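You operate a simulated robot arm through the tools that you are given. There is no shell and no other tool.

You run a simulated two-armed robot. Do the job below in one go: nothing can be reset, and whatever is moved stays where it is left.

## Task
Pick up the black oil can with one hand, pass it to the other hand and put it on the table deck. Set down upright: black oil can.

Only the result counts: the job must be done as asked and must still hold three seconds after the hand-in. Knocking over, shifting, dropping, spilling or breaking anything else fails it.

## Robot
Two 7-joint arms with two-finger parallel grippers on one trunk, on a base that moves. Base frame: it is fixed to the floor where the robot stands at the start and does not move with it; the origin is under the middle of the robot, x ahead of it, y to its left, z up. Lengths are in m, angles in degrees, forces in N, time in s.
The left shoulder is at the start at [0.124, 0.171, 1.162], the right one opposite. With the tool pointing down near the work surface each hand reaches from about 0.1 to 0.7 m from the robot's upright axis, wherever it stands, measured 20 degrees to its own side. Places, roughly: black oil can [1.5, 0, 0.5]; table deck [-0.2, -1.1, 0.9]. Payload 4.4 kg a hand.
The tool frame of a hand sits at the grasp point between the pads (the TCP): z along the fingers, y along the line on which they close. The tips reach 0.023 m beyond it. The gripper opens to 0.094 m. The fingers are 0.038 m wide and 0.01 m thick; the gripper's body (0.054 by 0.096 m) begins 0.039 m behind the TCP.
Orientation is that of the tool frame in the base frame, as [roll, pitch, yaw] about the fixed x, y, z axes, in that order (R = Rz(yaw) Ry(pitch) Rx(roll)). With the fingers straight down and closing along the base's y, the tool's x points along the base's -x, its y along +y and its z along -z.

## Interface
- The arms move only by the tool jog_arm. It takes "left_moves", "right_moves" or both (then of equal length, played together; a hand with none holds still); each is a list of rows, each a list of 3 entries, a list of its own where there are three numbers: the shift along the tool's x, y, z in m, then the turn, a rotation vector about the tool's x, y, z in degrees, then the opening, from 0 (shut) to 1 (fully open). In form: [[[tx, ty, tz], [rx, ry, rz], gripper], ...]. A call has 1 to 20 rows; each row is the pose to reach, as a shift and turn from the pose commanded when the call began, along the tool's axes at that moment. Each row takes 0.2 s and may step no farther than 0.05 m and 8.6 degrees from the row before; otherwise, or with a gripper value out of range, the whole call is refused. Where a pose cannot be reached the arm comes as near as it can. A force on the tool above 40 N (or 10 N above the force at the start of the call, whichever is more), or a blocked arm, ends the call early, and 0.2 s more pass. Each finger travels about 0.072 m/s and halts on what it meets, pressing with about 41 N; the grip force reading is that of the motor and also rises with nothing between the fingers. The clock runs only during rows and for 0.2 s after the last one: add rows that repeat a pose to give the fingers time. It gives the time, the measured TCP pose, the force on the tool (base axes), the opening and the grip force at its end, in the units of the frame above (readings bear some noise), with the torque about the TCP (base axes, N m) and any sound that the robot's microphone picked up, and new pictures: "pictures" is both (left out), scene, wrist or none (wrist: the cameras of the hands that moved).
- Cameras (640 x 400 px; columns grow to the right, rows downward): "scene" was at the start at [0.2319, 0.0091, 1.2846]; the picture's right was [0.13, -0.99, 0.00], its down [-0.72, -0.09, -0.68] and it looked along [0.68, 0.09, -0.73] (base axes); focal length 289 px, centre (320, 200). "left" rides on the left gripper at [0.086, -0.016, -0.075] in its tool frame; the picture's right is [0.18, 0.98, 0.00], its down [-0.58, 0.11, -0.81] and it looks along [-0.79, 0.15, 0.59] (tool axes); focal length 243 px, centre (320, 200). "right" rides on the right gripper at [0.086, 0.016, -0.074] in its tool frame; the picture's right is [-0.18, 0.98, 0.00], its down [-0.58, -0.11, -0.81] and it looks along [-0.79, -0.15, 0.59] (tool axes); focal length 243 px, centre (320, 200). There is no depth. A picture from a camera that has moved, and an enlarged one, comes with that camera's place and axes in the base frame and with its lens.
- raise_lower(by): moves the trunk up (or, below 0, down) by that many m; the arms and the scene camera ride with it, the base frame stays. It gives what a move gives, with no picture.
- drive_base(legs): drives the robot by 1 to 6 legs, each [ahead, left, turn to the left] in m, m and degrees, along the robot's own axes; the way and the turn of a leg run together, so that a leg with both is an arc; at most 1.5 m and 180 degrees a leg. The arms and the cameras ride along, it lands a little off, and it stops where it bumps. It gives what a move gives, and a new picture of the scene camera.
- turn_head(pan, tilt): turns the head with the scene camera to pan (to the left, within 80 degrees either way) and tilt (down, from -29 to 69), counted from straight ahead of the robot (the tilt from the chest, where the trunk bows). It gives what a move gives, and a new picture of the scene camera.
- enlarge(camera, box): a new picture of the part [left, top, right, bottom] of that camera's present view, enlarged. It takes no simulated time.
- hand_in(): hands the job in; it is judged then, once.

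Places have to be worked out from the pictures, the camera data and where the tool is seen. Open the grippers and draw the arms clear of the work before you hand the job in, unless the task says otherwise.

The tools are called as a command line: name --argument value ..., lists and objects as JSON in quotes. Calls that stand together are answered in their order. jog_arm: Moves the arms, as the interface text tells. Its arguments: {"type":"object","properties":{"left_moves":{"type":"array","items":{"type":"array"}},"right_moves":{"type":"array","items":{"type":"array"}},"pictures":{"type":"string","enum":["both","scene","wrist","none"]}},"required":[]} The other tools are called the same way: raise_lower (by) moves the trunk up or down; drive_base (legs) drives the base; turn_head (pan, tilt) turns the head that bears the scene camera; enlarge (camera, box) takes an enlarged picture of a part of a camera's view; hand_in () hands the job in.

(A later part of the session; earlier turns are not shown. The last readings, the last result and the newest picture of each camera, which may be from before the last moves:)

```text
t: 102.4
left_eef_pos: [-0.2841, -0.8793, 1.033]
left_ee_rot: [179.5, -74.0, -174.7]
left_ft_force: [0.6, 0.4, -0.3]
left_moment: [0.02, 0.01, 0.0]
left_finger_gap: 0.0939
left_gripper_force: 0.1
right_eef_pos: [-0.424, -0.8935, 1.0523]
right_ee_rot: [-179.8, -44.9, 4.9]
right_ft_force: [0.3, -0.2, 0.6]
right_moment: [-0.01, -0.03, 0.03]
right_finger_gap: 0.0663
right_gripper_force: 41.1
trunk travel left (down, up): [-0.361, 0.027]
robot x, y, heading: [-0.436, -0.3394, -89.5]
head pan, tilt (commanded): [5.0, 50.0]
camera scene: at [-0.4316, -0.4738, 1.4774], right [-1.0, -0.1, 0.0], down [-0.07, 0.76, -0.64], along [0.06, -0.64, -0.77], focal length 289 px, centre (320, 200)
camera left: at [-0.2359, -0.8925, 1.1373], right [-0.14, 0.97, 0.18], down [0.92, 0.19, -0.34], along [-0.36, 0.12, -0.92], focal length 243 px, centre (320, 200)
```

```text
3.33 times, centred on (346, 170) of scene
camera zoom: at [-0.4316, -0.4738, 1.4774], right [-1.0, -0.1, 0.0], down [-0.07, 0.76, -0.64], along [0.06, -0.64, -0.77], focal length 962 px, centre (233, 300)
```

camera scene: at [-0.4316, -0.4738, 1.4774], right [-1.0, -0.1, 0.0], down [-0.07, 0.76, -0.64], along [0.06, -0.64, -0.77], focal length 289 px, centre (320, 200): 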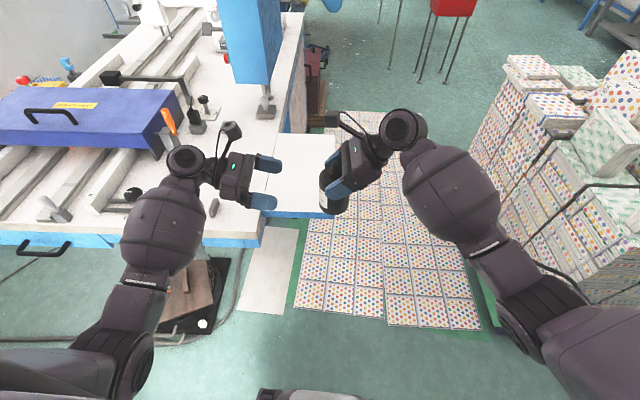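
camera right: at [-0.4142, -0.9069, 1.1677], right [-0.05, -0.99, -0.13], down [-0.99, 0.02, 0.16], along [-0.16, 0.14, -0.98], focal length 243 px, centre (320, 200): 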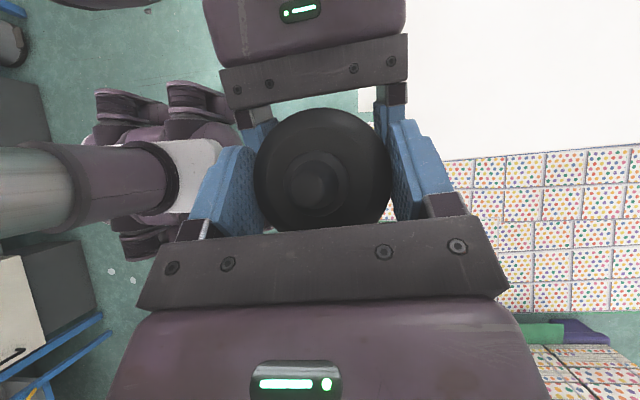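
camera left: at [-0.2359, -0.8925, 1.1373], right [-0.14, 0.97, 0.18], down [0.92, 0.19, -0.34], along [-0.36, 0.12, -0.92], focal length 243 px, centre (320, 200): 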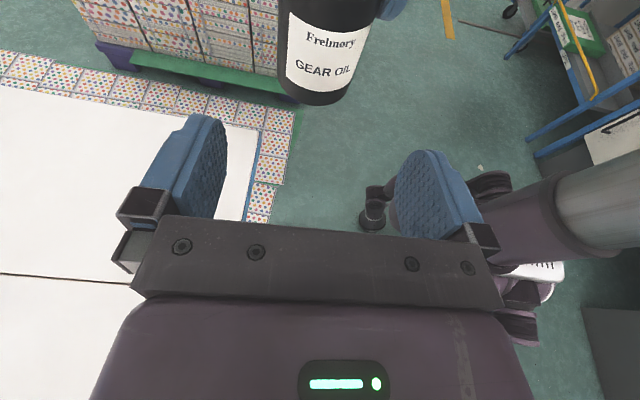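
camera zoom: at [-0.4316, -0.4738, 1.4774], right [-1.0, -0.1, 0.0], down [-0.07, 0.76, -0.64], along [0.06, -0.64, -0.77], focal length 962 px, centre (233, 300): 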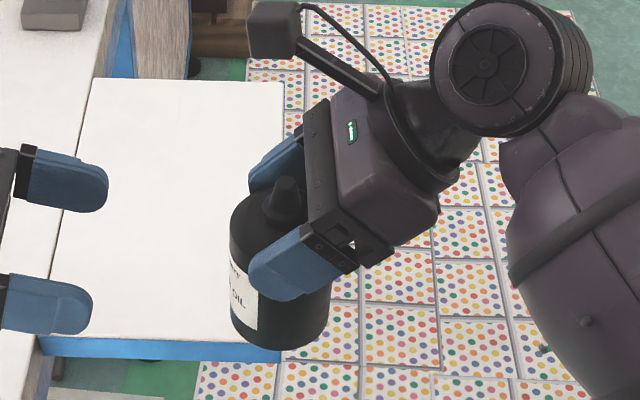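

Handover done: the right hand alone holds the can upright. I draw the left arm back and up, clear of the table's levers, before moving to the deck spot.

jog_arm --left_moves '[[[0.0027, 0.0283, -0.0209], [0, 0, 0], 0.6], [[0.0054, 0.0567, -0.0418], [0, 0, 0], 0.3], [[0.008, 0.085, -0.0628], [0, 0, 0], 0.3], [[0.0107, 0.1133, -0.0837], [0, 0, 0], 0.3], [[0.0134, 0.1417, -0.1046], [0, 0, 0], 0.3], [[0.0161, 0.17, -0.1255], [0, 0, 0], 0.3]]' --pictures "scene"

```text
t: 103.8
left_eef_pos: [-0.1826, -0.7001, 1.0838]
left_ee_rot: [179.7, -74.0, -174.8]
left_ft_force: [0.7, -0.2, -0.5]
left_moment: [0.0, 0.02, 0.02]
left_finger_gap: 0.0282
left_gripper_force: 0.2
right_eef_pos: [-0.4233, -0.8936, 1.0526]
right_ee_rot: [-179.9, -44.9, 5.0]
right_ft_force: [0.6, 0.5, 0.6]
right_moment: [-0.01, 0.0, 0.01]
right_finger_gap: 0.0665
right_gripper_force: 40.9
trunk travel left (down, up): [-0.361, 0.027]
robot x, y, heading: [-0.4411, -0.3428, -89.3]
head pan, tilt (commanded): [5.0, 50.0]
camera scene: at [-0.4317, -0.4727, 1.4776], right [-1.0, -0.1, 0.0], down [-0.07, 0.76, -0.64], along [0.06, -0.64, -0.77], focal length 289 px, centre (320, 200)
```

scene: 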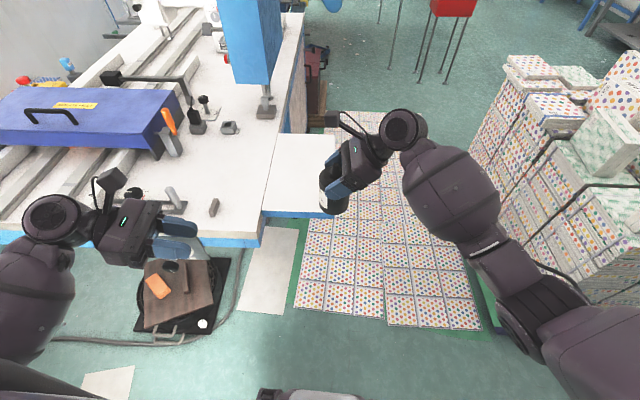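

The can is firmly in the right hand and the left arm is back. I slide the base left 0.26 m and forward 0.1 m toward the deck spot.

drive_base --legs '[[0, 0.26, 0], [0.09, 0, 0]]'

```text
t: 107.4
left_eef_pos: [0.0784, -0.7857, 1.0841]
left_ee_rot: [179.4, -74.0, -174.4]
left_ft_force: [-0.1, -0.9, -0.6]
left_moment: [0.05, 0.02, -0.02]
left_finger_gap: 0.028
left_gripper_force: 0.0
right_eef_pos: [-0.1632, -0.9793, 1.0509]
right_ee_rot: [-179.8, -44.9, 5.0]
right_ft_force: [-0.5, 0.0, -3.2]
right_moment: [0.02, 0.01, 0.0]
right_finger_gap: 0.0667
right_gripper_force: 41.0
trunk travel left (down, up): [-0.361, 0.027]
robot x, y, heading: [-0.1789, -0.422, -89.5]
head pan, tilt (commanded): [5.0, 50.0]
camera scene: at [-0.1714, -0.5599, 1.4773], right [-1.0, -0.1, 0.0], down [-0.07, 0.76, -0.64], along [0.06, -0.64, -0.77], focal length 289 px, centre (320, 200)
```

scene: 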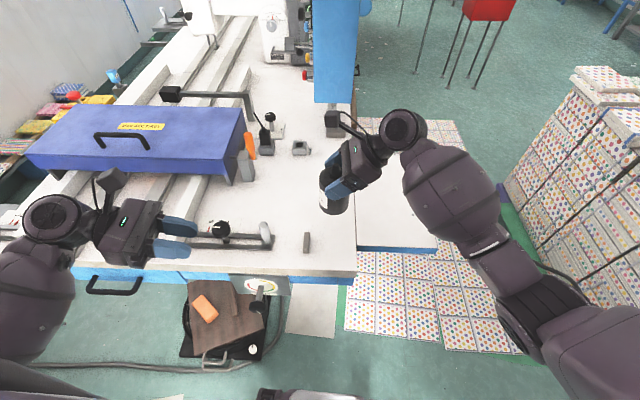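

The can is over the main deck's front at (-0.164,-0.98) with weight 3.2 N in the right hand. I reach 11 cm further in, to above (-0.165,-1.09), a free area between the seam and the other items.

jog_arm --right_moves '[[[-0.0016, 0.0219, -0.0016], [0, 0, 0], 0], [[-0.0032, 0.0438, -0.0032], [0, 0, 0], 0], [[-0.0049, 0.0656, -0.0048], [0, 0, 0], 0], [[-0.0065, 0.0875, -0.0064], [0, 0, 0], 0], [[-0.0081, 0.1094, -0.008], [0, 0, 0], 0], [[-0.0081, 0.1094, -0.008], [0, 0, 0], 0]]' --pictures "both"

enlarge --camera "scene" --box '[230, 90, 422, 210]'

```text
t: 108.8
left_eef_pos: [0.0778, -0.7846, 1.0836]
left_ee_rot: [179.7, -74.0, -174.6]
left_ft_force: [-0.6, 0.4, -0.3]
left_moment: [-0.01, 0.0, 0.02]
left_finger_gap: 0.0282
left_gripper_force: 0.1
right_eef_pos: [-0.1664, -1.0886, 1.0518]
right_ee_rot: [-179.9, -45.0, 5.2]
right_ft_force: [-0.3, -0.6, -2.5]
right_moment: [-0.03, -0.01, 0.0]
right_finger_gap: 0.0667
right_gripper_force: 41.3
trunk travel left (down, up): [-0.361, 0.027]
robot x, y, heading: [-0.1789, -0.4228, -89.8]
head pan, tilt (commanded): [5.0, 50.0]
camera scene: at [-0.1716, -0.5581, 1.4775], right [-1.0, -0.1, 0.0], down [-0.07, 0.76, -0.64], along [0.06, -0.64, -0.77], focal length 289 px, centre (320, 200)
camera right: at [-0.1547, -1.104, 1.167], right [-0.04, -0.99, -0.13], down [-0.99, 0.02, 0.16], along [-0.16, 0.14, -0.98], focal length 243 px, centre (320, 200)
```

scene: 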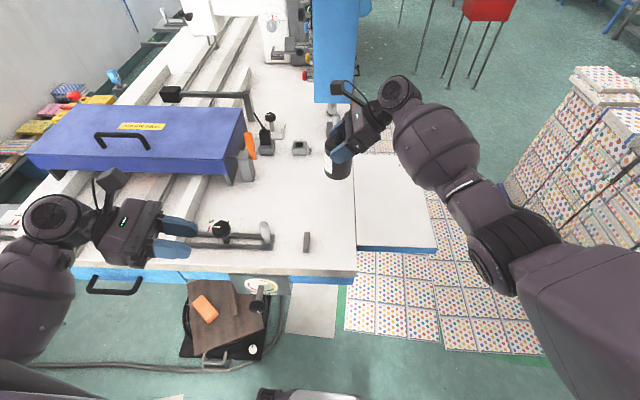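
right: 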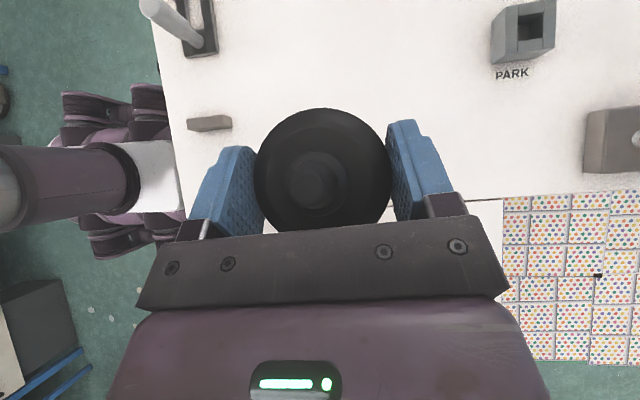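

```text
3.33 times, centred on (326, 150) of scene
camera zoom: at [-0.1716, -0.5581, 1.4775], right [-1.0, -0.1, 0.0], down [-0.07, 0.76, -0.64], along [0.06, -0.64, -0.77], focal length 962 px, centre (300, 367)
```

zoom: 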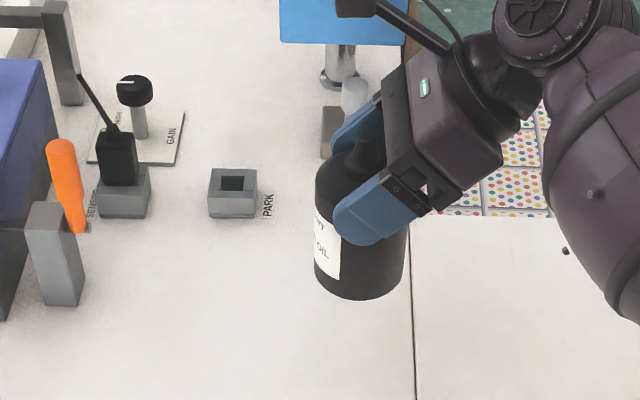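

The spot below is free, 5 cm clear of the seam. I lower the can to just above the deck.

jog_arm --right_moves '[[[-0.0134, 0, 0.0135], [0, 0, 0], 0], [[-0.0268, 0, 0.0269], [0, 0, 0], 0], [[-0.0403, 0, 0.0404], [0, 0, 0], 0], [[-0.0537, 0, 0.0538], [0, 0, 0], 0], [[-0.0636, 0, 0.0638], [0, 0, 0], 0], [[-0.0636, 0, 0.0638], [0, 0, 0], 0]]' --pictures "scene"

enlarge --camera "scene" --box '[270, 110, 430, 210]'

```text
t: 110.2
left_eef_pos: [0.0775, -0.7838, 1.0832]
left_ee_rot: [179.7, -74.0, -174.5]
left_ft_force: [0.2, 0.1, 0.0]
left_moment: [-0.01, 0.01, 0.0]
left_finger_gap: 0.0282
left_gripper_force: 0.1
right_eef_pos: [-0.1654, -1.0874, 0.9623]
right_ee_rot: [-180.0, -45.0, 5.0]
right_ft_force: [1.0, -0.4, -3.4]
right_moment: [-0.01, 0.01, 0.0]
right_finger_gap: 0.0666
right_gripper_force: 40.5
trunk travel left (down, up): [-0.361, 0.027]
robot x, y, heading: [-0.1806, -0.4255, -89.4]
head pan, tilt (commanded): [5.0, 50.0]
camera scene: at [-0.1714, -0.5585, 1.4774], right [-1.0, -0.1, 0.0], down [-0.07, 0.76, -0.64], along [0.06, -0.64, -0.77], focal length 289 px, centre (320, 200)
```

scene: 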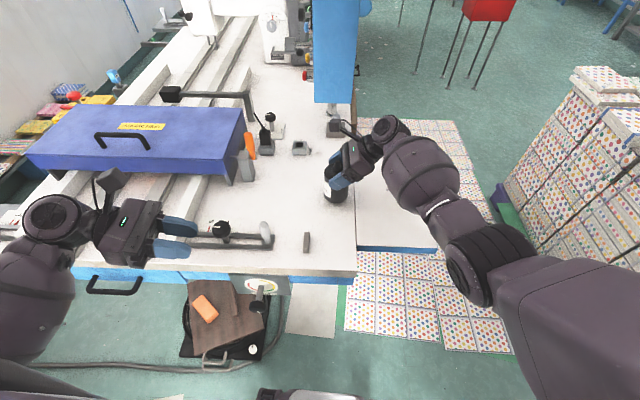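

```text
4.00 times, centred on (350, 160) of scene
camera zoom: at [-0.1714, -0.5585, 1.4774], right [-1.0, -0.1, 0.0], down [-0.07, 0.76, -0.64], along [0.06, -0.64, -0.77], focal length 1154 px, centre (200, 360)
```

zoom: 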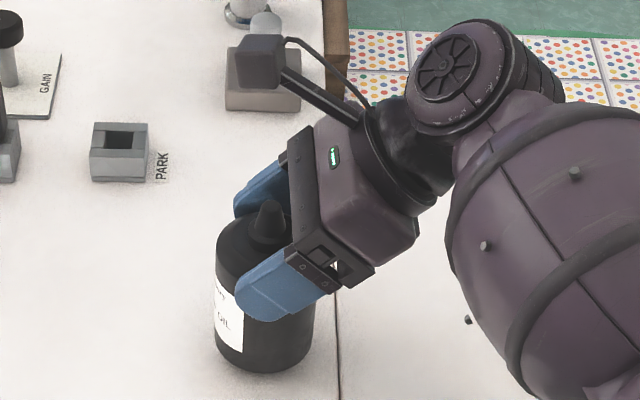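

The base is about 1.4 cm above the deck. I lower it in fine steps to touch down softly.

jog_arm --right_moves '[[[-0.0042, 0, 0.0042], [0, 0, 0], 0], [[-0.0071, 0, 0.0071], [0, 0, 0], 0], [[-0.0085, 0, 0.0085], [0, 0, 0], 0], [[-0.0095, 0, 0.0095], [0, 0, 0], 0], [[-0.0099, 0, 0.0099], [0, 0, 0], 0]]' --pictures "none"

```text
t: 111.4
left_eef_pos: [0.0784, -0.7828, 1.0839]
left_ee_rot: [179.8, -74.1, -174.7]
left_ft_force: [0.5, 0.0, 0.2]
left_moment: [-0.01, 0.0, -0.01]
left_finger_gap: 0.0281
left_gripper_force: 0.1
right_eef_pos: [-0.1639, -1.0873, 0.9495]
right_ee_rot: [-179.8, -45.1, 5.0]
right_ft_force: [0.4, 0.7, 3.3]
right_moment: [0.24, -0.03, -0.03]
right_finger_gap: 0.0666
right_gripper_force: 41.7
trunk travel left (down, up): [-0.361, 0.027]
robot x, y, heading: [-0.1778, -0.4237, -89.2]
head pan, tilt (commanded): [5.0, 50.0]
```

The deck carries the can now (about 6.6 N change). I open the right gripper gradually to leave it standing.

jog_arm --right_moves '[[[-0.0006, 0, 0.0006], [0, 0, 0], 0], [[-0.0006, 0, 0.0006], [0, 0, 0], 0.74], [[-0.0006, 0, 0.0006], [0, 0, 0], 0.8], [[-0.0006, 0, 0.0006], [0, 0, 0], 0.9], [[-0.0006, 0, 0.0006], [0, 0, 0], 1], [[-0.0006, 0, 0.0006], [0, 0, 0], 1]]' --pictures "both"

enlarge --camera "scene" --box '[270, 110, 430, 210]'

```text
t: 112.8
left_eef_pos: [0.0781, -0.785, 1.0831]
left_ee_rot: [179.5, -74.0, -174.6]
left_ft_force: [0.3, -0.6, 0.0]
left_moment: [0.03, 0.02, -0.01]
left_finger_gap: 0.0282
left_gripper_force: 0.1
right_eef_pos: [-0.1646, -1.0872, 0.9473]
right_ee_rot: [-180.0, -44.9, 5.0]
right_ft_force: [-0.4, 0.5, 0.0]
right_moment: [-0.03, 0.01, 0.02]
right_finger_gap: 0.0943
right_gripper_force: 0.0
trunk travel left (down, up): [-0.361, 0.027]
robot x, y, heading: [-0.1789, -0.4211, -89.7]
head pan, tilt (commanded): [5.0, 50.0]
camera scene: at [-0.1714, -0.5582, 1.4775], right [-1.0, -0.1, 0.0], down [-0.07, 0.76, -0.64], along [0.06, -0.64, -0.77], focal length 289 px, centre (320, 200)
camera right: at [-0.1537, -1.1037, 1.0628], right [-0.04, -0.99, -0.13], down [-0.99, 0.02, 0.16], along [-0.16, 0.14, -0.98], focal length 243 px, centre (320, 200)
```

scene: 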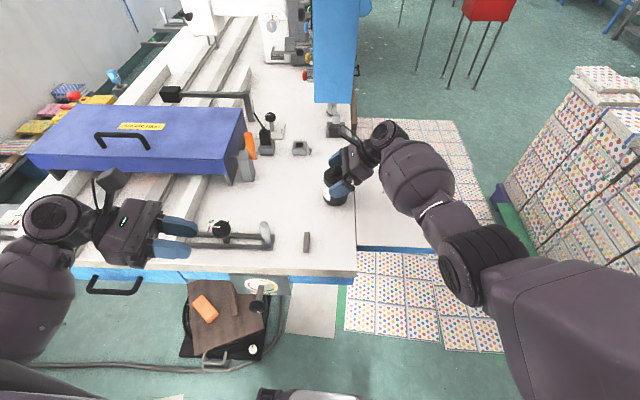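
right: 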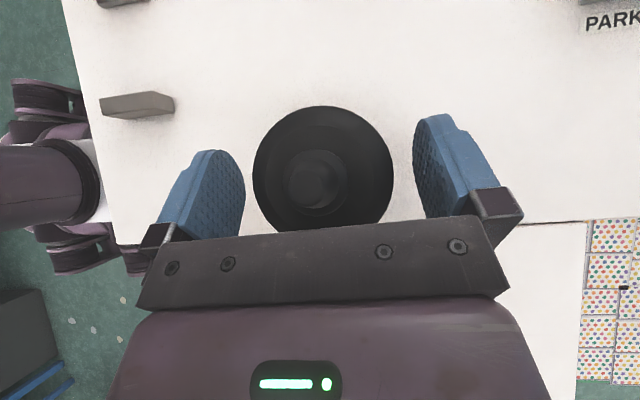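

```text
4.00 times, centred on (350, 160) of scene
camera zoom: at [-0.1714, -0.5582, 1.4775], right [-1.0, -0.1, 0.0], down [-0.07, 0.76, -0.64], along [0.06, -0.64, -0.77], focal length 1154 px, centre (200, 360)
```

zoom: 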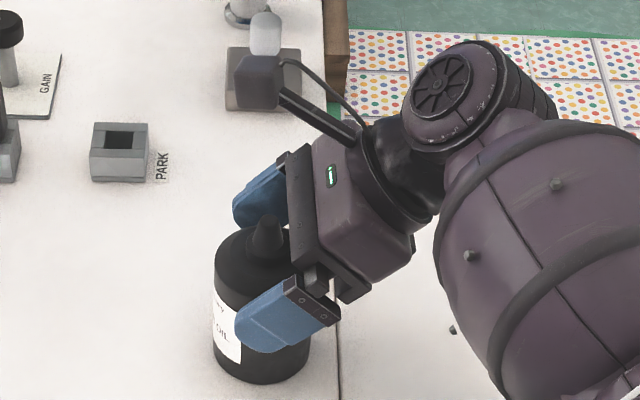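

The can stands free between the open fingers. I withdraw the right hand straight back along its fingers.

jog_arm --right_moves '[[[0, -0.001, -0.02], [0, 0, 0], 1], [[0, -0.001, -0.05], [0, 0, 0], 1], [[0, -0.001, -0.085], [0, 0, 0], 1], [[0, -0.001, -0.12], [0, 0, 0], 1], [[0, -0.001, -0.15], [0, 0, 0], 1]]' --pictures "both"

enlarge --camera "scene" --box '[270, 110, 430, 210]'

```text
t: 114.0
left_eef_pos: [0.0771, -0.7835, 1.0837]
left_ee_rot: [179.8, -74.0, -174.7]
left_ft_force: [0.1, -0.4, 0.3]
left_moment: [-0.01, -0.05, 0.0]
left_finger_gap: 0.0281
left_gripper_force: 0.1
right_eef_pos: [-0.271, -1.0946, 1.0547]
right_ee_rot: [-179.9, -44.9, 5.1]
right_ft_force: [-0.6, -0.4, 0.7]
right_moment: [-0.03, 0.04, 0.01]
right_finger_gap: 0.0943
right_gripper_force: 0.0
trunk travel left (down, up): [-0.361, 0.027]
robot x, y, heading: [-0.1781, -0.4271, -89.6]
head pan, tilt (commanded): [5.0, 50.0]
camera scene: at [-0.1719, -0.5581, 1.4775], right [-1.0, -0.1, 0.0], down [-0.07, 0.76, -0.64], along [0.06, -0.64, -0.77], focal length 289 px, centre (320, 200)
camera right: at [-0.2601, -1.1121, 1.1696], right [-0.04, -0.99, -0.13], down [-0.99, 0.02, 0.16], along [-0.16, 0.14, -0.98], focal length 243 px, centre (320, 200)
```

scene: 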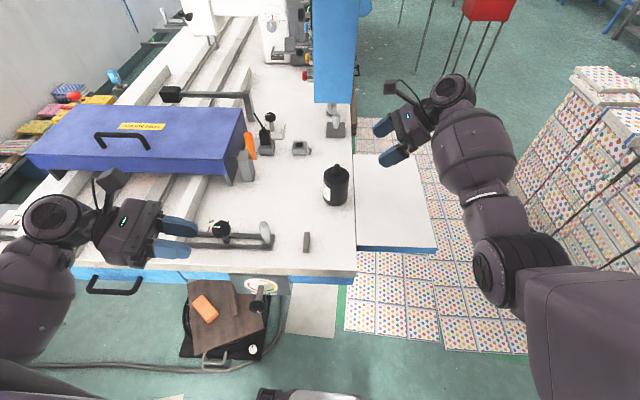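
right: 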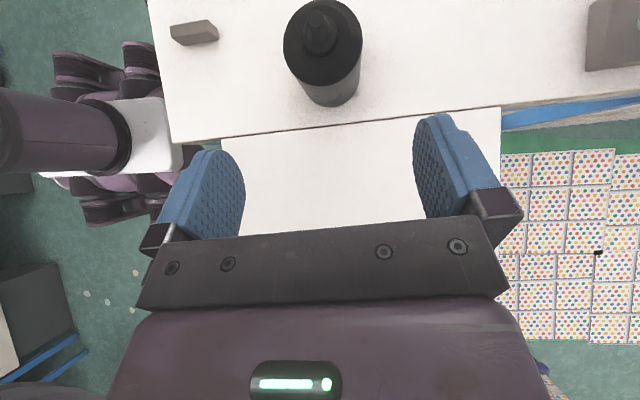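

```text
4.00 times, centred on (350, 160) of scene
camera zoom: at [-0.1719, -0.5581, 1.4775], right [-1.0, -0.1, 0.0], down [-0.07, 0.76, -0.64], along [0.06, -0.64, -0.77], focal length 1154 px, centre (200, 360)
```

zoom: 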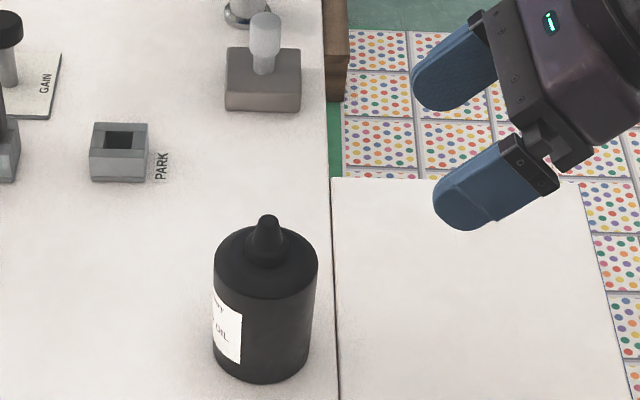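

The can stands upright on the deck. Since the green bucket on the bench shelf got nudged about 3 cm during the pick, I go back to put it right; first I back away from the table and look at the deck again from a distance.

drive_base --legs '[[-0.35, 0, 0]]'

enlarge --camera "scene" --box '[220, 60, 460, 210]'

```text
t: 116.3
left_eef_pos: [0.0758, -0.4308, 1.083]
left_ee_rot: [179.8, -74.0, -174.4]
left_ft_force: [0.1, 0.4, 0.6]
left_moment: [0.01, 0.0, 0.01]
left_finger_gap: 0.028
left_gripper_force: 0.0
right_eef_pos: [-0.2711, -0.7447, 1.0546]
right_ee_rot: [-179.9, -44.9, 5.5]
right_ft_force: [0.5, 0.7, 0.1]
right_moment: [0.0, 0.01, 0.01]
right_finger_gap: 0.0942
right_gripper_force: 0.0
trunk travel left (down, up): [-0.361, 0.027]
robot x, y, heading: [-0.1845, -0.0729, -89.4]
head pan, tilt (commanded): [5.0, 50.0]
camera scene: at [-0.1749, -0.2059, 1.4776], right [-0.99, -0.1, 0.0], down [-0.08, 0.76, -0.64], along [0.07, -0.64, -0.77], focal length 289 px, centre (320, 200)
```

scene: 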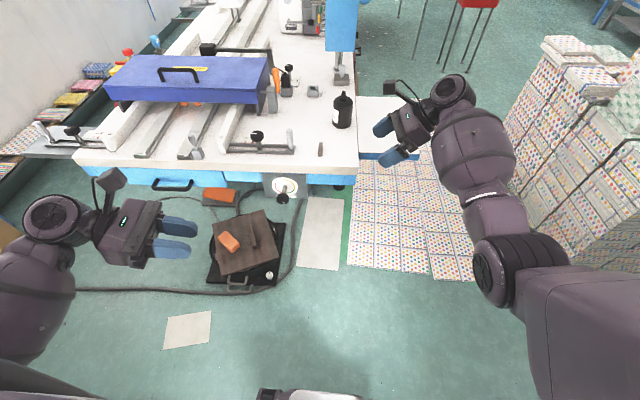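

```text
2.67 times, centred on (340, 135) of scene
camera zoom: at [-0.1749, -0.2059, 1.4776], right [-0.99, -0.1, 0.0], down [-0.08, 0.76, -0.64], along [0.07, -0.64, -0.77], focal length 770 px, centre (267, 373)
```

zoom: 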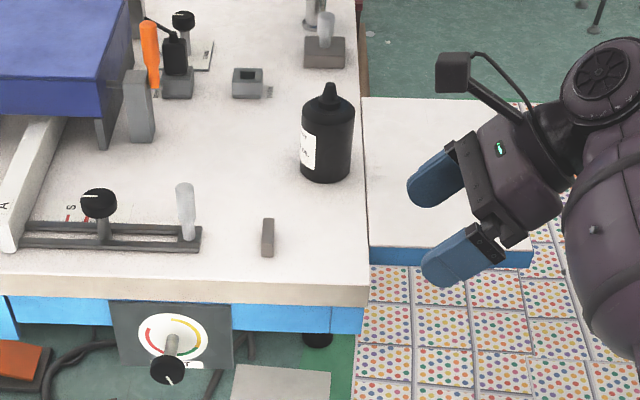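

The can stands upright on the deck, everything else there in place. Now I slide left to the open floor and turn to face the bench again.

drive_base --legs '[[0, 0.5, 0], [0, 0, 45], [0, 0, 44.5]]'

turn_head --pan 5 --tilt 45

```text
t: 125.3
left_eef_pos: [0.6953, 0.1795, 1.0829]
left_ee_rot: [179.7, -74.0, -86.5]
left_ft_force: [0.2, -0.1, -0.2]
left_moment: [0.05, 0.02, -0.01]
left_finger_gap: 0.0281
left_gripper_force: 0.1
right_eef_pos: [0.996, -0.1782, 1.0542]
right_ee_rot: [-179.9, -45.0, 93.3]
right_ft_force: [-0.3, 0.6, -1.0]
right_moment: [-0.03, 0.01, -0.02]
right_finger_gap: 0.0939
right_gripper_force: 0.0
trunk travel left (down, up): [-0.361, 0.027]
robot x, y, heading: [0.3295, -0.0674, -1.3]
head pan, tilt (commanded): [5.0, 50.0]
camera scene: at [0.4603, -0.0635, 1.4775], right [0.06, -1.0, 0.0], down [-0.76, -0.05, -0.64], along [0.64, 0.04, -0.77], focal length 289 px, centre (320, 200)
```

scene: 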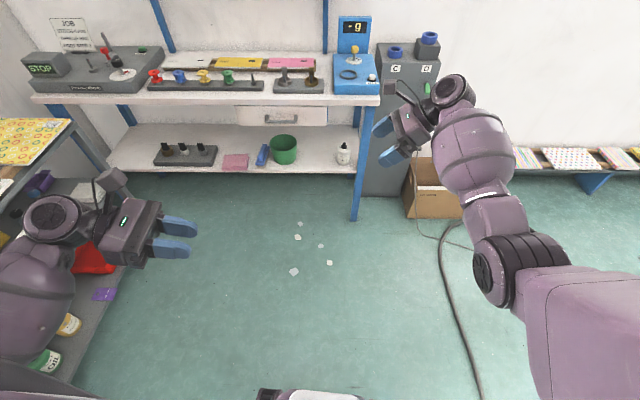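

```text
t: 126.0
left_eef_pos: [0.6951, 0.1781, 1.0826]
left_ee_rot: [179.7, -74.0, -86.5]
left_ft_force: [-1.1, 0.4, -0.2]
left_moment: [0.0, -0.01, -0.01]
left_finger_gap: 0.0283
left_gripper_force: 0.3
right_eef_pos: [0.9949, -0.1786, 1.0535]
right_ee_rot: [-179.9, -44.8, 93.3]
right_ft_force: [1.2, 0.3, -0.4]
right_moment: [0.01, 0.01, 0.01]
right_finger_gap: 0.0941
right_gripper_force: 0.1
trunk travel left (down, up): [-0.361, 0.027]
robot x, y, heading: [0.3258, -0.0685, -1.4]
head pan, tilt (commanded): [5.0, 45.0]
camera scene: at [0.4646, -0.0636, 1.4843], right [0.06, -1.0, 0.0], down [-0.71, -0.05, -0.71], along [0.71, 0.05, -0.71], focal length 289 px, centre (320, 200)
```

scene: 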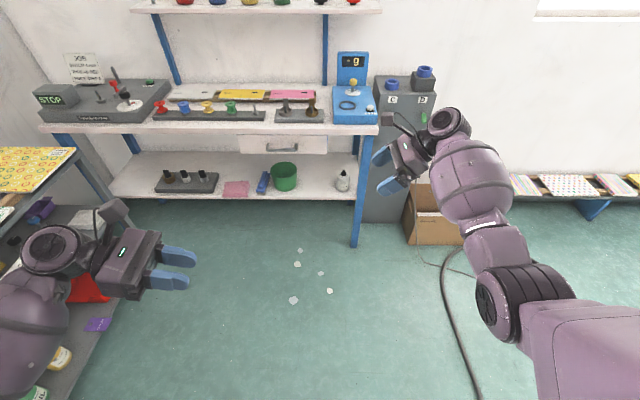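

I enlarge the shelf to measure the bucket's present place against the unmoved items.

enlarge --camera "scene" --box '[200, 140, 360, 240]'

enlarge --camera "scene" --box '[250, 155, 314, 195]'

```text
4.00 times, centred on (280, 190) of scene
camera zoom: at [0.4646, -0.0636, 1.4843], right [0.06, -1.0, 0.0], down [-0.71, -0.05, -0.71], along [0.71, 0.05, -0.71], focal length 1154 px, centre (480, 240)
```

zoom: 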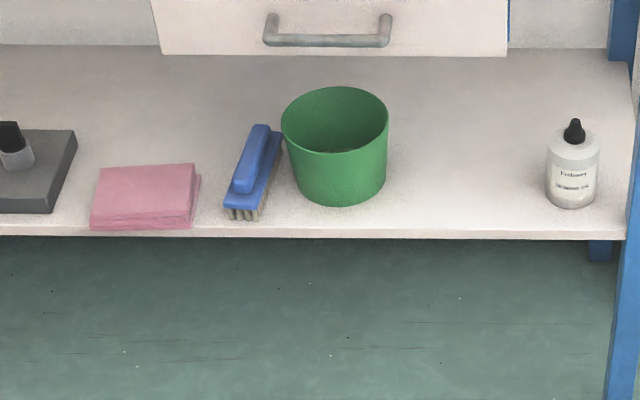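

```text
10.00 times, centred on (282, 175) of scene
camera zoom: at [0.4646, -0.0636, 1.4843], right [0.06, -1.0, 0.0], down [-0.71, -0.05, -0.71], along [0.71, 0.05, -0.71], focal length 2886 px, centre (700, 450)
```

zoom: 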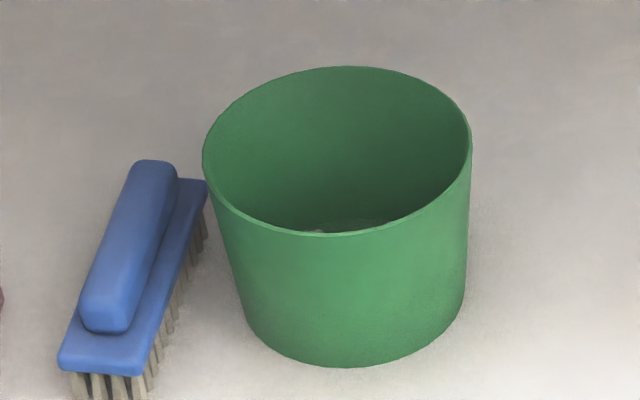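

Relative to the white bottle, the bucket stands about 4 cm too far left (y) and roughly 0.5 cm too deep; the brush and other things have not moved. I will grip its right rim from above with the left hand and slide it back. First I turn the left hand in free space to point ahead and down with the camera below.

jog_arm --left_moves '[[[-0.004, -0.0093, 0.005], [-1.3, -5.2, 5.81], 0.3], [[-0.0081, -0.0186, 0.0101], [-2.6, -10.39, 11.62], 0.3], [[-0.0121, -0.028, 0.0151], [-3.9, -15.59, 17.43], 0.3], [[-0.0161, -0.0373, 0.0202], [-5.2, -20.78, 23.24], 0.3], [[-0.0202, -0.0466, 0.0252], [-6.5, -25.98, 29.05], 0.3], [[-0.0242, -0.0559, 0.0302], [-7.8, -31.17, 34.86], 0.3], [[-0.0282, -0.0652, 0.0353], [-9.1, -36.37, 40.67], 0.3], [[-0.0322, -0.0746, 0.0403], [-10.4, -41.56, 46.48], 0.3], [[-0.0363, -0.0839, 0.0454], [-11.7, -46.76, 52.29], 0.3], [[-0.0403, -0.0932, 0.0504], [-13.0, -51.95, 58.1], 0.3]]' --pictures "scene"

```text
t: 128.2
left_eef_pos: [0.7907, 0.1473, 1.0316]
left_ee_rot: [-152.9, -3.1, -140.9]
left_ft_force: [-1.7, -0.7, 0.2]
left_moment: [-0.04, 0.04, -0.02]
left_finger_gap: 0.0282
left_gripper_force: 0.1
right_eef_pos: [0.9962, -0.1792, 1.0537]
right_ee_rot: [-179.9, -44.9, 93.2]
right_ft_force: [-0.1, -1.8, -0.7]
right_moment: [0.01, -0.01, 0.03]
right_finger_gap: 0.094
right_gripper_force: 0.0
trunk travel left (down, up): [-0.361, 0.027]
robot x, y, heading: [0.3272, -0.0645, -1.2]
head pan, tilt (commanded): [5.0, 45.0]
camera scene: at [0.4649, -0.0638, 1.4843], right [0.06, -1.0, 0.0], down [-0.71, -0.05, -0.71], along [0.71, 0.05, -0.71], focal length 289 px, centre (320, 200)
```

scene: 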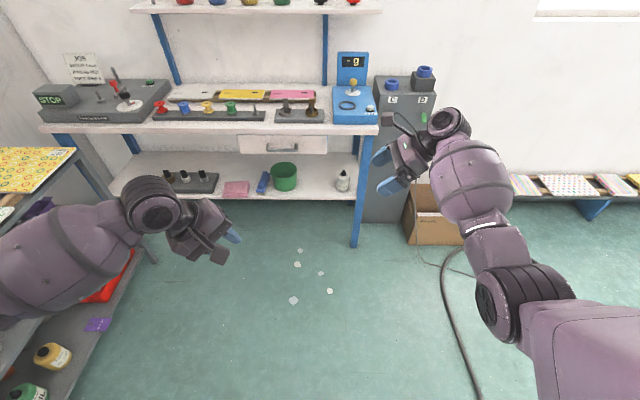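

Smooth so far; I complete the turn of the left hand.

jog_arm --left_moves '[[[-0.0056, -0.0051, 0.0087], [-1.3, -5.2, 5.81], 0.3], [[-0.0112, -0.0102, 0.0174], [-2.6, -10.39, 11.62], 0.3], [[-0.0168, -0.0153, 0.0261], [-3.9, -15.59, 17.43], 0.3], [[-0.0224, -0.0204, 0.0348], [-5.2, -20.78, 23.24], 0.3], [[-0.028, -0.0254, 0.0436], [-6.5, -25.98, 29.05], 0.3], [[-0.0336, -0.0305, 0.0523], [-7.8, -31.17, 34.86], 0.3], [[-0.0392, -0.0356, 0.061], [-9.1, -36.37, 40.67], 0.3], [[-0.0448, -0.0407, 0.0697], [-10.4, -41.56, 46.48], 0.3], [[-0.0504, -0.0458, 0.0784], [-11.7, -46.76, 52.29], 0.3], [[-0.0504, -0.0458, 0.0784], [-11.7, -46.76, 52.29], 0.3]]' --pictures "both"

```text
t: 130.4
left_eef_pos: [0.8748, 0.1161, 0.9793]
left_ee_rot: [168.5, 54.3, 170.3]
left_ft_force: [-0.2, 0.3, 0.1]
left_moment: [-0.03, 0.04, 0.0]
left_finger_gap: 0.0283
left_gripper_force: 0.0
right_eef_pos: [0.9956, -0.1784, 1.0531]
right_ee_rot: [-179.9, -45.0, 93.3]
right_ft_force: [-1.1, -1.1, -0.6]
right_moment: [-0.01, -0.02, -0.03]
right_finger_gap: 0.0939
right_gripper_force: 0.1
trunk travel left (down, up): [-0.361, 0.027]
robot x, y, heading: [0.3256, -0.0681, -1.3]
head pan, tilt (commanded): [5.0, 45.0]
camera scene: at [0.4646, -0.0634, 1.4844], right [0.07, -1.0, 0.0], down [-0.71, -0.05, -0.71], along [0.71, 0.05, -0.71], focal length 289 px, centre (320, 200)
camera left: at [0.7649, 0.1041, 0.9493], right [-0.1, 0.99, -0.04], down [-0.33, 0.0, 0.95], along [0.94, 0.11, 0.32], focal length 243 px, centre (320, 200)
```

scene: 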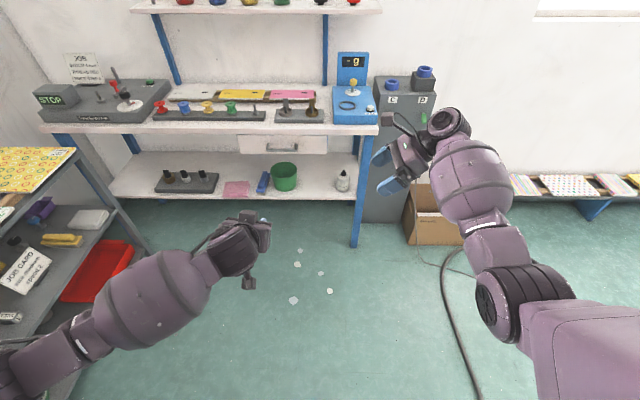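
left: 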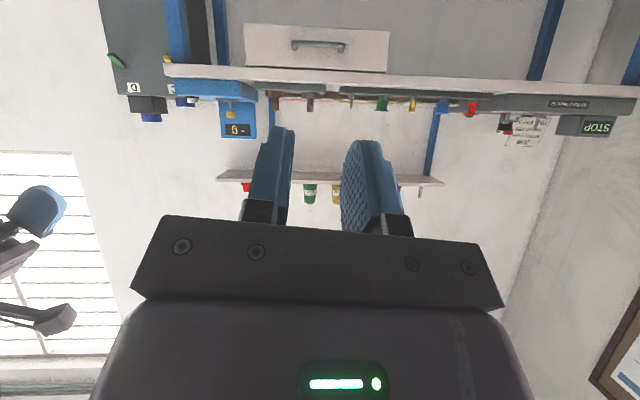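

The left hand points ahead-down as wanted. Now I fold the right arm back to a tucked, downward pose so that it stays clear of the bench.

jog_arm --right_moves '[[[-0.0135, -0.0235, -0.0099], [2.41, -2.77, -6.64], 1], [[-0.0269, -0.047, -0.0198], [4.82, -5.54, -13.28], 1], [[-0.0404, -0.0704, -0.0296], [7.24, -8.31, -19.92], 1], [[-0.0538, -0.0939, -0.0395], [9.65, -11.08, -26.56], 1], [[-0.0673, -0.1174, -0.0494], [12.06, -13.85, -33.2], 1], [[-0.0808, -0.1409, -0.0593], [14.48, -16.63, -39.84], 1], [[-0.0942, -0.1644, -0.0692], [16.89, -19.4, -46.47], 1], [[-0.1077, -0.1878, -0.079], [19.3, -22.17, -53.11], 1], [[-0.1211, -0.2113, -0.0889], [21.71, -24.94, -59.75], 1], [[-0.1346, -0.2348, -0.0988], [24.13, -27.71, -66.39], 1], [[-0.148, -0.2583, -0.1087], [26.54, -30.48, -73.03], 1], [[-0.1615, -0.2818, -0.1186], [28.95, -33.25, -79.67], 1]]' --pictures "scene"

```text
t: 133.0
left_eef_pos: [0.8749, 0.1163, 0.9793]
left_ee_rot: [168.7, 54.3, 170.5]
left_ft_force: [0.0, 0.4, -0.1]
left_moment: [0.04, 0.0, -0.01]
left_finger_gap: 0.0283
left_gripper_force: 0.0
right_eef_pos: [0.7254, -0.3922, 1.0234]
right_ee_rot: [175.6, 0.0, 176.8]
right_ft_force: [-0.2, 0.4, -0.2]
right_moment: [-0.03, -0.02, 0.02]
right_finger_gap: 0.0939
right_gripper_force: 0.0
trunk travel left (down, up): [-0.361, 0.027]
robot x, y, heading: [0.3271, -0.0672, -1.5]
head pan, tilt (commanded): [5.0, 45.0]
camera scene: at [0.4638, -0.0639, 1.4845], right [0.07, -1.0, 0.0], down [-0.71, -0.05, -0.71], along [0.71, 0.05, -0.71], focal length 289 px, centre (320, 200)
```

scene: 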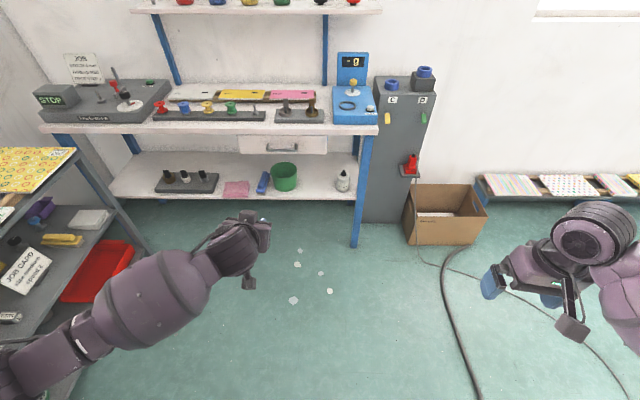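

Right arm tucked. I lower the trunk in steps, moving the hands down and forward between so that the arms are not squeezed.

raise_lower --by -0.12

```text
t: 134.5
left_eef_pos: [0.8744, 0.1188, 0.8596]
left_ee_rot: [168.6, 54.4, 170.5]
left_ft_force: [-0.5, 0.6, -0.4]
left_moment: [-0.01, 0.01, 0.0]
left_finger_gap: 0.0283
left_gripper_force: 0.1
right_eef_pos: [0.7251, -0.3932, 0.9048]
right_ee_rot: [175.4, -0.1, 176.6]
right_ft_force: [0.7, -0.1, -0.1]
right_moment: [-0.02, -0.04, -0.02]
right_finger_gap: 0.0942
right_gripper_force: 0.1
trunk travel left (down, up): [-0.241, 0.147]
robot x, y, heading: [0.3283, -0.0666, -1.4]
head pan, tilt (commanded): [5.0, 45.0]
```

Both hands ride well. I move both hands further ahead and down.

jog_arm --left_moves '[[[0.0154, -0.003, 0.023], [0, -1, 0], 0.3], [[0.0308, -0.006, 0.046], [0, -2, 0], 0.3], [[0.0463, -0.009, 0.069], [0, -3, 0], 0.3], [[0.0617, -0.0119, 0.0921], [0, -4, 0], 0.3], [[0.0771, -0.0149, 0.1151], [0, -5, 0], 0.3]]' --right_moves '[[[-0.016, 0, 0.016], [0, 0, 0], 1], [[-0.032, 0, 0.032], [0, 0, 0], 1], [[-0.048, 0, 0.048], [0, 0, 0], 1], [[-0.064, 0, 0.064], [0, 0, 0], 1], [[-0.08, 0, 0.08], [0, 0, 0], 1]]' --pictures "none"

raise_lower --by -0.1

```text
t: 135.7
left_eef_pos: [0.9253, 0.1158, 0.7295]
left_ee_rot: [167.1, 59.3, 168.7]
left_ft_force: [-0.2, 0.4, -0.2]
left_moment: [-0.01, -0.01, -0.03]
left_finger_gap: 0.0281
left_gripper_force: 0.0
right_eef_pos: [0.8083, -0.3931, 0.8229]
right_ee_rot: [175.5, -0.2, 176.6]
right_ft_force: [-0.1, 0.8, 0.3]
right_moment: [0.01, 0.02, -0.02]
right_finger_gap: 0.0941
right_gripper_force: 0.0
trunk travel left (down, up): [-0.241, 0.147]
robot x, y, heading: [0.3313, -0.0666, -1.4]
head pan, tilt (commanded): [5.0, 45.0]
```

```text
t: 137.0
left_eef_pos: [0.9251, 0.1163, 0.6308]
left_ee_rot: [167.1, 59.4, 168.6]
left_ft_force: [0.7, -0.1, 0.4]
left_moment: [0.03, 0.01, -0.01]
left_finger_gap: 0.0281
left_gripper_force: 0.0
right_eef_pos: [0.8056, -0.3913, 0.7258]
right_ee_rot: [175.5, 0.1, 176.7]
right_ft_force: [0.4, -0.6, 0.9]
right_moment: [0.01, -0.03, 0.01]
right_finger_gap: 0.094
right_gripper_force: 0.1
trunk travel left (down, up): [-0.141, 0.247]
robot x, y, heading: [0.3259, -0.0632, -1.2]
head pan, tilt (commanded): [5.0, 45.0]
```

All smooth; trunk is low enough now. I drive toward the bench, stopping with the left hand about 15 cm in front of the shelf's edge.

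drive_base --legs '[[0.44, 0, 1.3]]'

turn_head --pan 12 --tilt 45

```text
t: 139.7
left_eef_pos: [1.3603, 0.1213, 0.6295]
left_ee_rot: [167.2, 59.1, 169.6]
left_ft_force: [-0.4, 0.0, -0.3]
left_moment: [0.03, -0.01, 0.02]
left_finger_gap: 0.0282
left_gripper_force: 0.0
right_eef_pos: [1.2494, -0.3895, 0.7248]
right_ee_rot: [175.5, -0.2, 177.6]
right_ft_force: [0.3, 0.4, 0.0]
right_moment: [0.0, 0.01, 0.0]
right_finger_gap: 0.0939
right_gripper_force: 0.1
trunk travel left (down, up): [-0.141, 0.247]
robot x, y, heading: [0.768, -0.0745, -0.3]
head pan, tilt (commanded): [5.0, 45.0]
camera scene: at [1.0335, -0.0681, 1.2479], right [0.08, -1.0, 0.0], down [-0.7, -0.06, -0.71], along [0.7, 0.06, -0.71], focal length 289 px, centre (320, 200)
```

scene: 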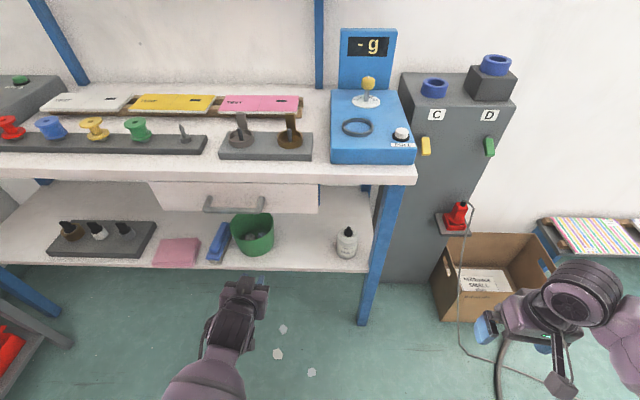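

```text
t: 140.3
left_eef_pos: [1.359, 0.1195, 0.6296]
left_ee_rot: [167.3, 59.2, 169.6]
left_ft_force: [0.1, 0.2, 0.1]
left_moment: [0.0, 0.0, 0.0]
left_finger_gap: 0.028
left_gripper_force: 0.1
right_eef_pos: [1.2493, -0.3891, 0.7243]
right_ee_rot: [175.5, -0.2, 177.6]
right_ft_force: [0.0, 0.7, 0.6]
right_moment: [0.0, 0.0, 0.01]
right_finger_gap: 0.094
right_gripper_force: 0.1
trunk travel left (down, up): [-0.141, 0.247]
robot x, y, heading: [0.7628, -0.0719, -0.3]
head pan, tilt (commanded): [12.0, 45.0]
camera scene: at [1.0318, -0.0583, 1.248], right [0.2, -0.98, 0.0], down [-0.69, -0.14, -0.71], along [0.69, 0.14, -0.71], focal length 289 px, centre (320, 200)
```

scene: 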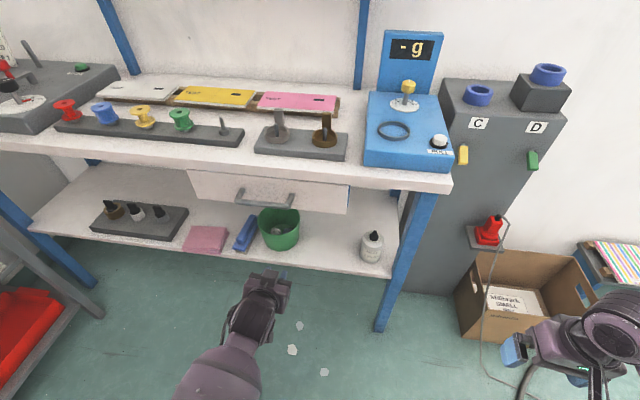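

I enlarge the bucket area to locate its rim precisely.

enlarge --camera "scene" --box '[210, 180, 402, 300]'

enlarge --camera "left" --box '[0, 0, 640, 400]'

```text
3.33 times, centred on (306, 240) of scene
camera zoom: at [1.0318, -0.0583, 1.248], right [0.2, -0.98, 0.0], down [-0.69, -0.14, -0.71], along [0.69, 0.14, -0.71], focal length 962 px, centre (367, 67)
```

zoom: 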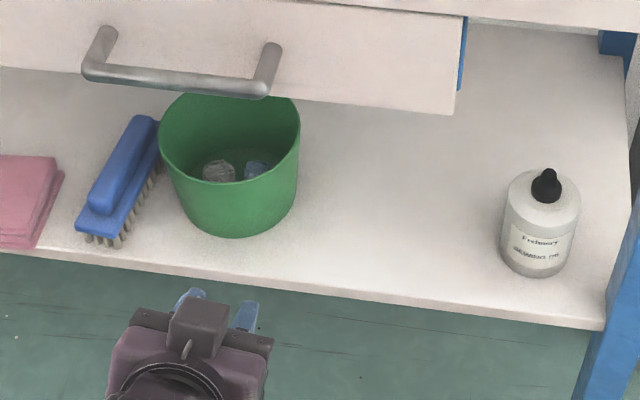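

```text
1.00 times, centred on (320, 200) of left (not enlarged: the box is as wide or as high as the picture)
camera zoom: at [1.2518, 0.1079, 0.59], right [-0.1, 0.99, -0.05], down [-0.4, 0.0, 0.91], along [0.91, 0.11, 0.4], focal length 243 px, centre (320, 200)
```

zoom: 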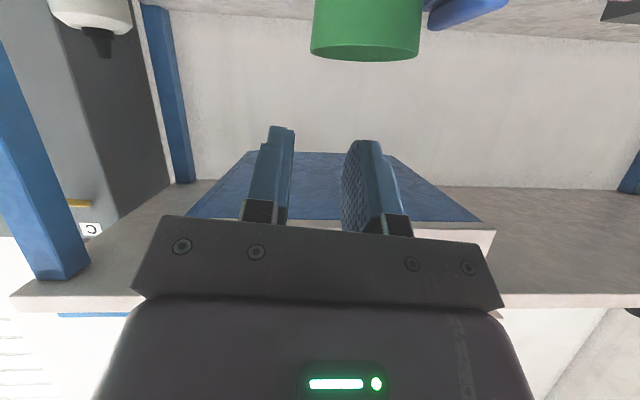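

From this view the bucket centre is at about (1.593,0.190), rim z 0.55, and it needs to go about 3.8 cm to the right. I set the left hand to the working height just above the rim and open the fingers half.

jog_arm --left_moves '[[[0.0095, -0.0014, 0.0229], [0, 0, 0], 0.5], [[0.0191, -0.0028, 0.0458], [0, 0, 0], 0.5], [[0.0191, -0.0028, 0.0458], [0, 0, 0], 0.5]]' --pictures "none"

drive_base --legs '[[0.13, 0, 0.3]]'

enlarge --camera "scene" --box '[180, 180, 372, 300]'

```text
t: 141.2
left_eef_pos: [1.3892, 0.1231, 0.5907]
left_ee_rot: [167.1, 59.2, 169.6]
left_ft_force: [-0.5, 1.3, 0.8]
left_moment: [-0.02, -0.01, -0.02]
left_finger_gap: 0.047
left_gripper_force: 0.1
right_eef_pos: [1.2491, -0.39, 0.7238]
right_ee_rot: [175.5, -0.2, 177.6]
right_ft_force: [-0.2, 0.7, -0.5]
right_moment: [0.03, 0.0, -0.02]
right_finger_gap: 0.094
right_gripper_force: 0.2
trunk travel left (down, up): [-0.141, 0.247]
robot x, y, heading: [0.7631, -0.0706, -0.4]
head pan, tilt (commanded): [12.0, 45.0]
```

```text
t: 142.4
left_eef_pos: [1.5192, 0.1235, 0.5915]
left_ee_rot: [167.2, 59.1, 169.7]
left_ft_force: [0.4, 0.0, 0.0]
left_moment: [-0.02, 0.0, 0.0]
left_finger_gap: 0.0468
left_gripper_force: 0.1
right_eef_pos: [1.3795, -0.3881, 0.723]
right_ee_rot: [175.5, -0.3, 177.7]
right_ft_force: [1.3, 0.7, -0.2]
right_moment: [0.01, 0.01, 0.02]
right_finger_gap: 0.094
right_gripper_force: 0.1
trunk travel left (down, up): [-0.141, 0.247]
robot x, y, heading: [0.8954, -0.0731, -0.1]
head pan, tilt (commanded): [12.0, 45.0]
camera scene: at [1.1616, -0.058, 1.2478], right [0.21, -0.98, 0.0], down [-0.69, -0.15, -0.71], along [0.69, 0.15, -0.71], focal length 289 px, centre (320, 200)
```

scene: 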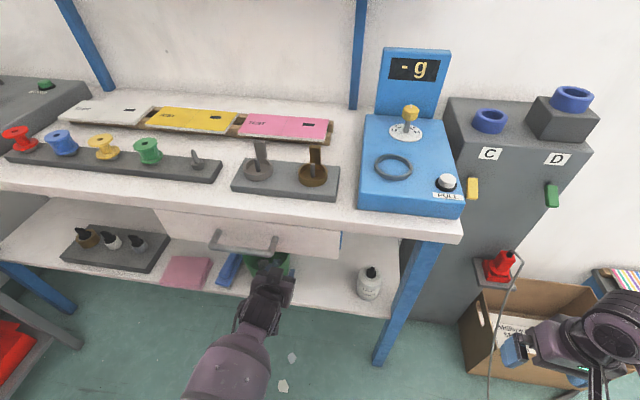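

```text
3.33 times, centred on (276, 240) of scene
camera zoom: at [1.1616, -0.058, 1.2478], right [0.21, -0.98, 0.0], down [-0.69, -0.15, -0.71], along [0.69, 0.15, -0.71], focal length 962 px, centre (467, 67)
```

zoom: 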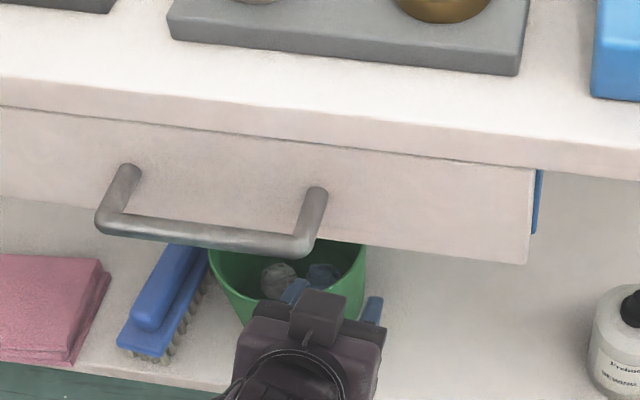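

The fingers are on both sides of the rim line, just in front of the bucket. I check with the left wrist camera (mounted below, so upside-down).

enlarge --camera "left" --box '[160, 0, 560, 250]'

enlarge --camera "right" --box '[0, 0, 640, 400]'

```text
1.60 times, centred on (360, 125) of left
camera zoom: at [1.4107, 0.1104, 0.5518], right [-0.11, 0.99, -0.05], down [-0.4, 0.0, 0.91], along [0.91, 0.12, 0.4], focal length 388 px, centre (256, 320)
```

zoom: 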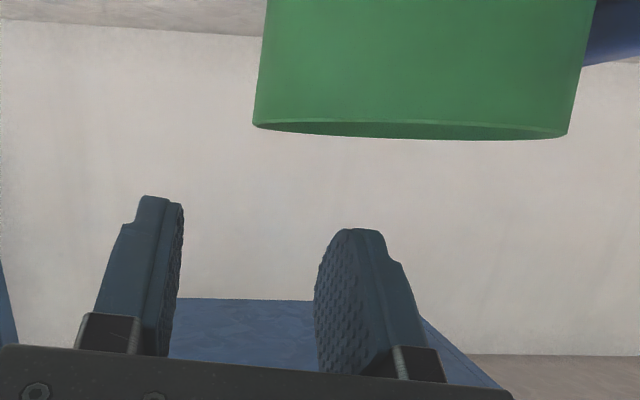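

```text
1.00 times, centred on (320, 200) of right (not enlarged: the box is as wide or as high as the picture)
camera zoom: at [1.2947, -0.3755, 0.8012], right [0.22, 0.97, 0.08], down [0.58, -0.2, 0.79], along [0.79, -0.13, -0.6], focal length 243 px, centre (320, 200)
```

zoom: 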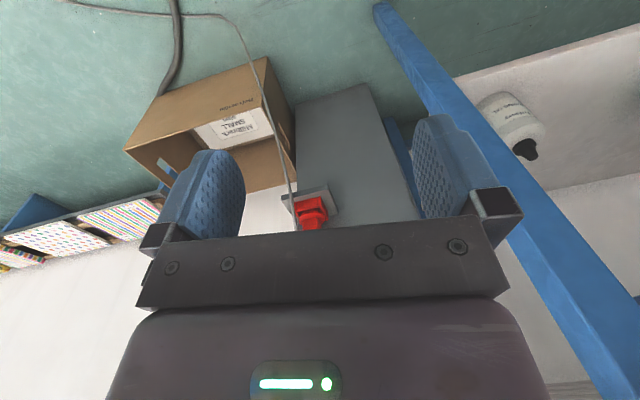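

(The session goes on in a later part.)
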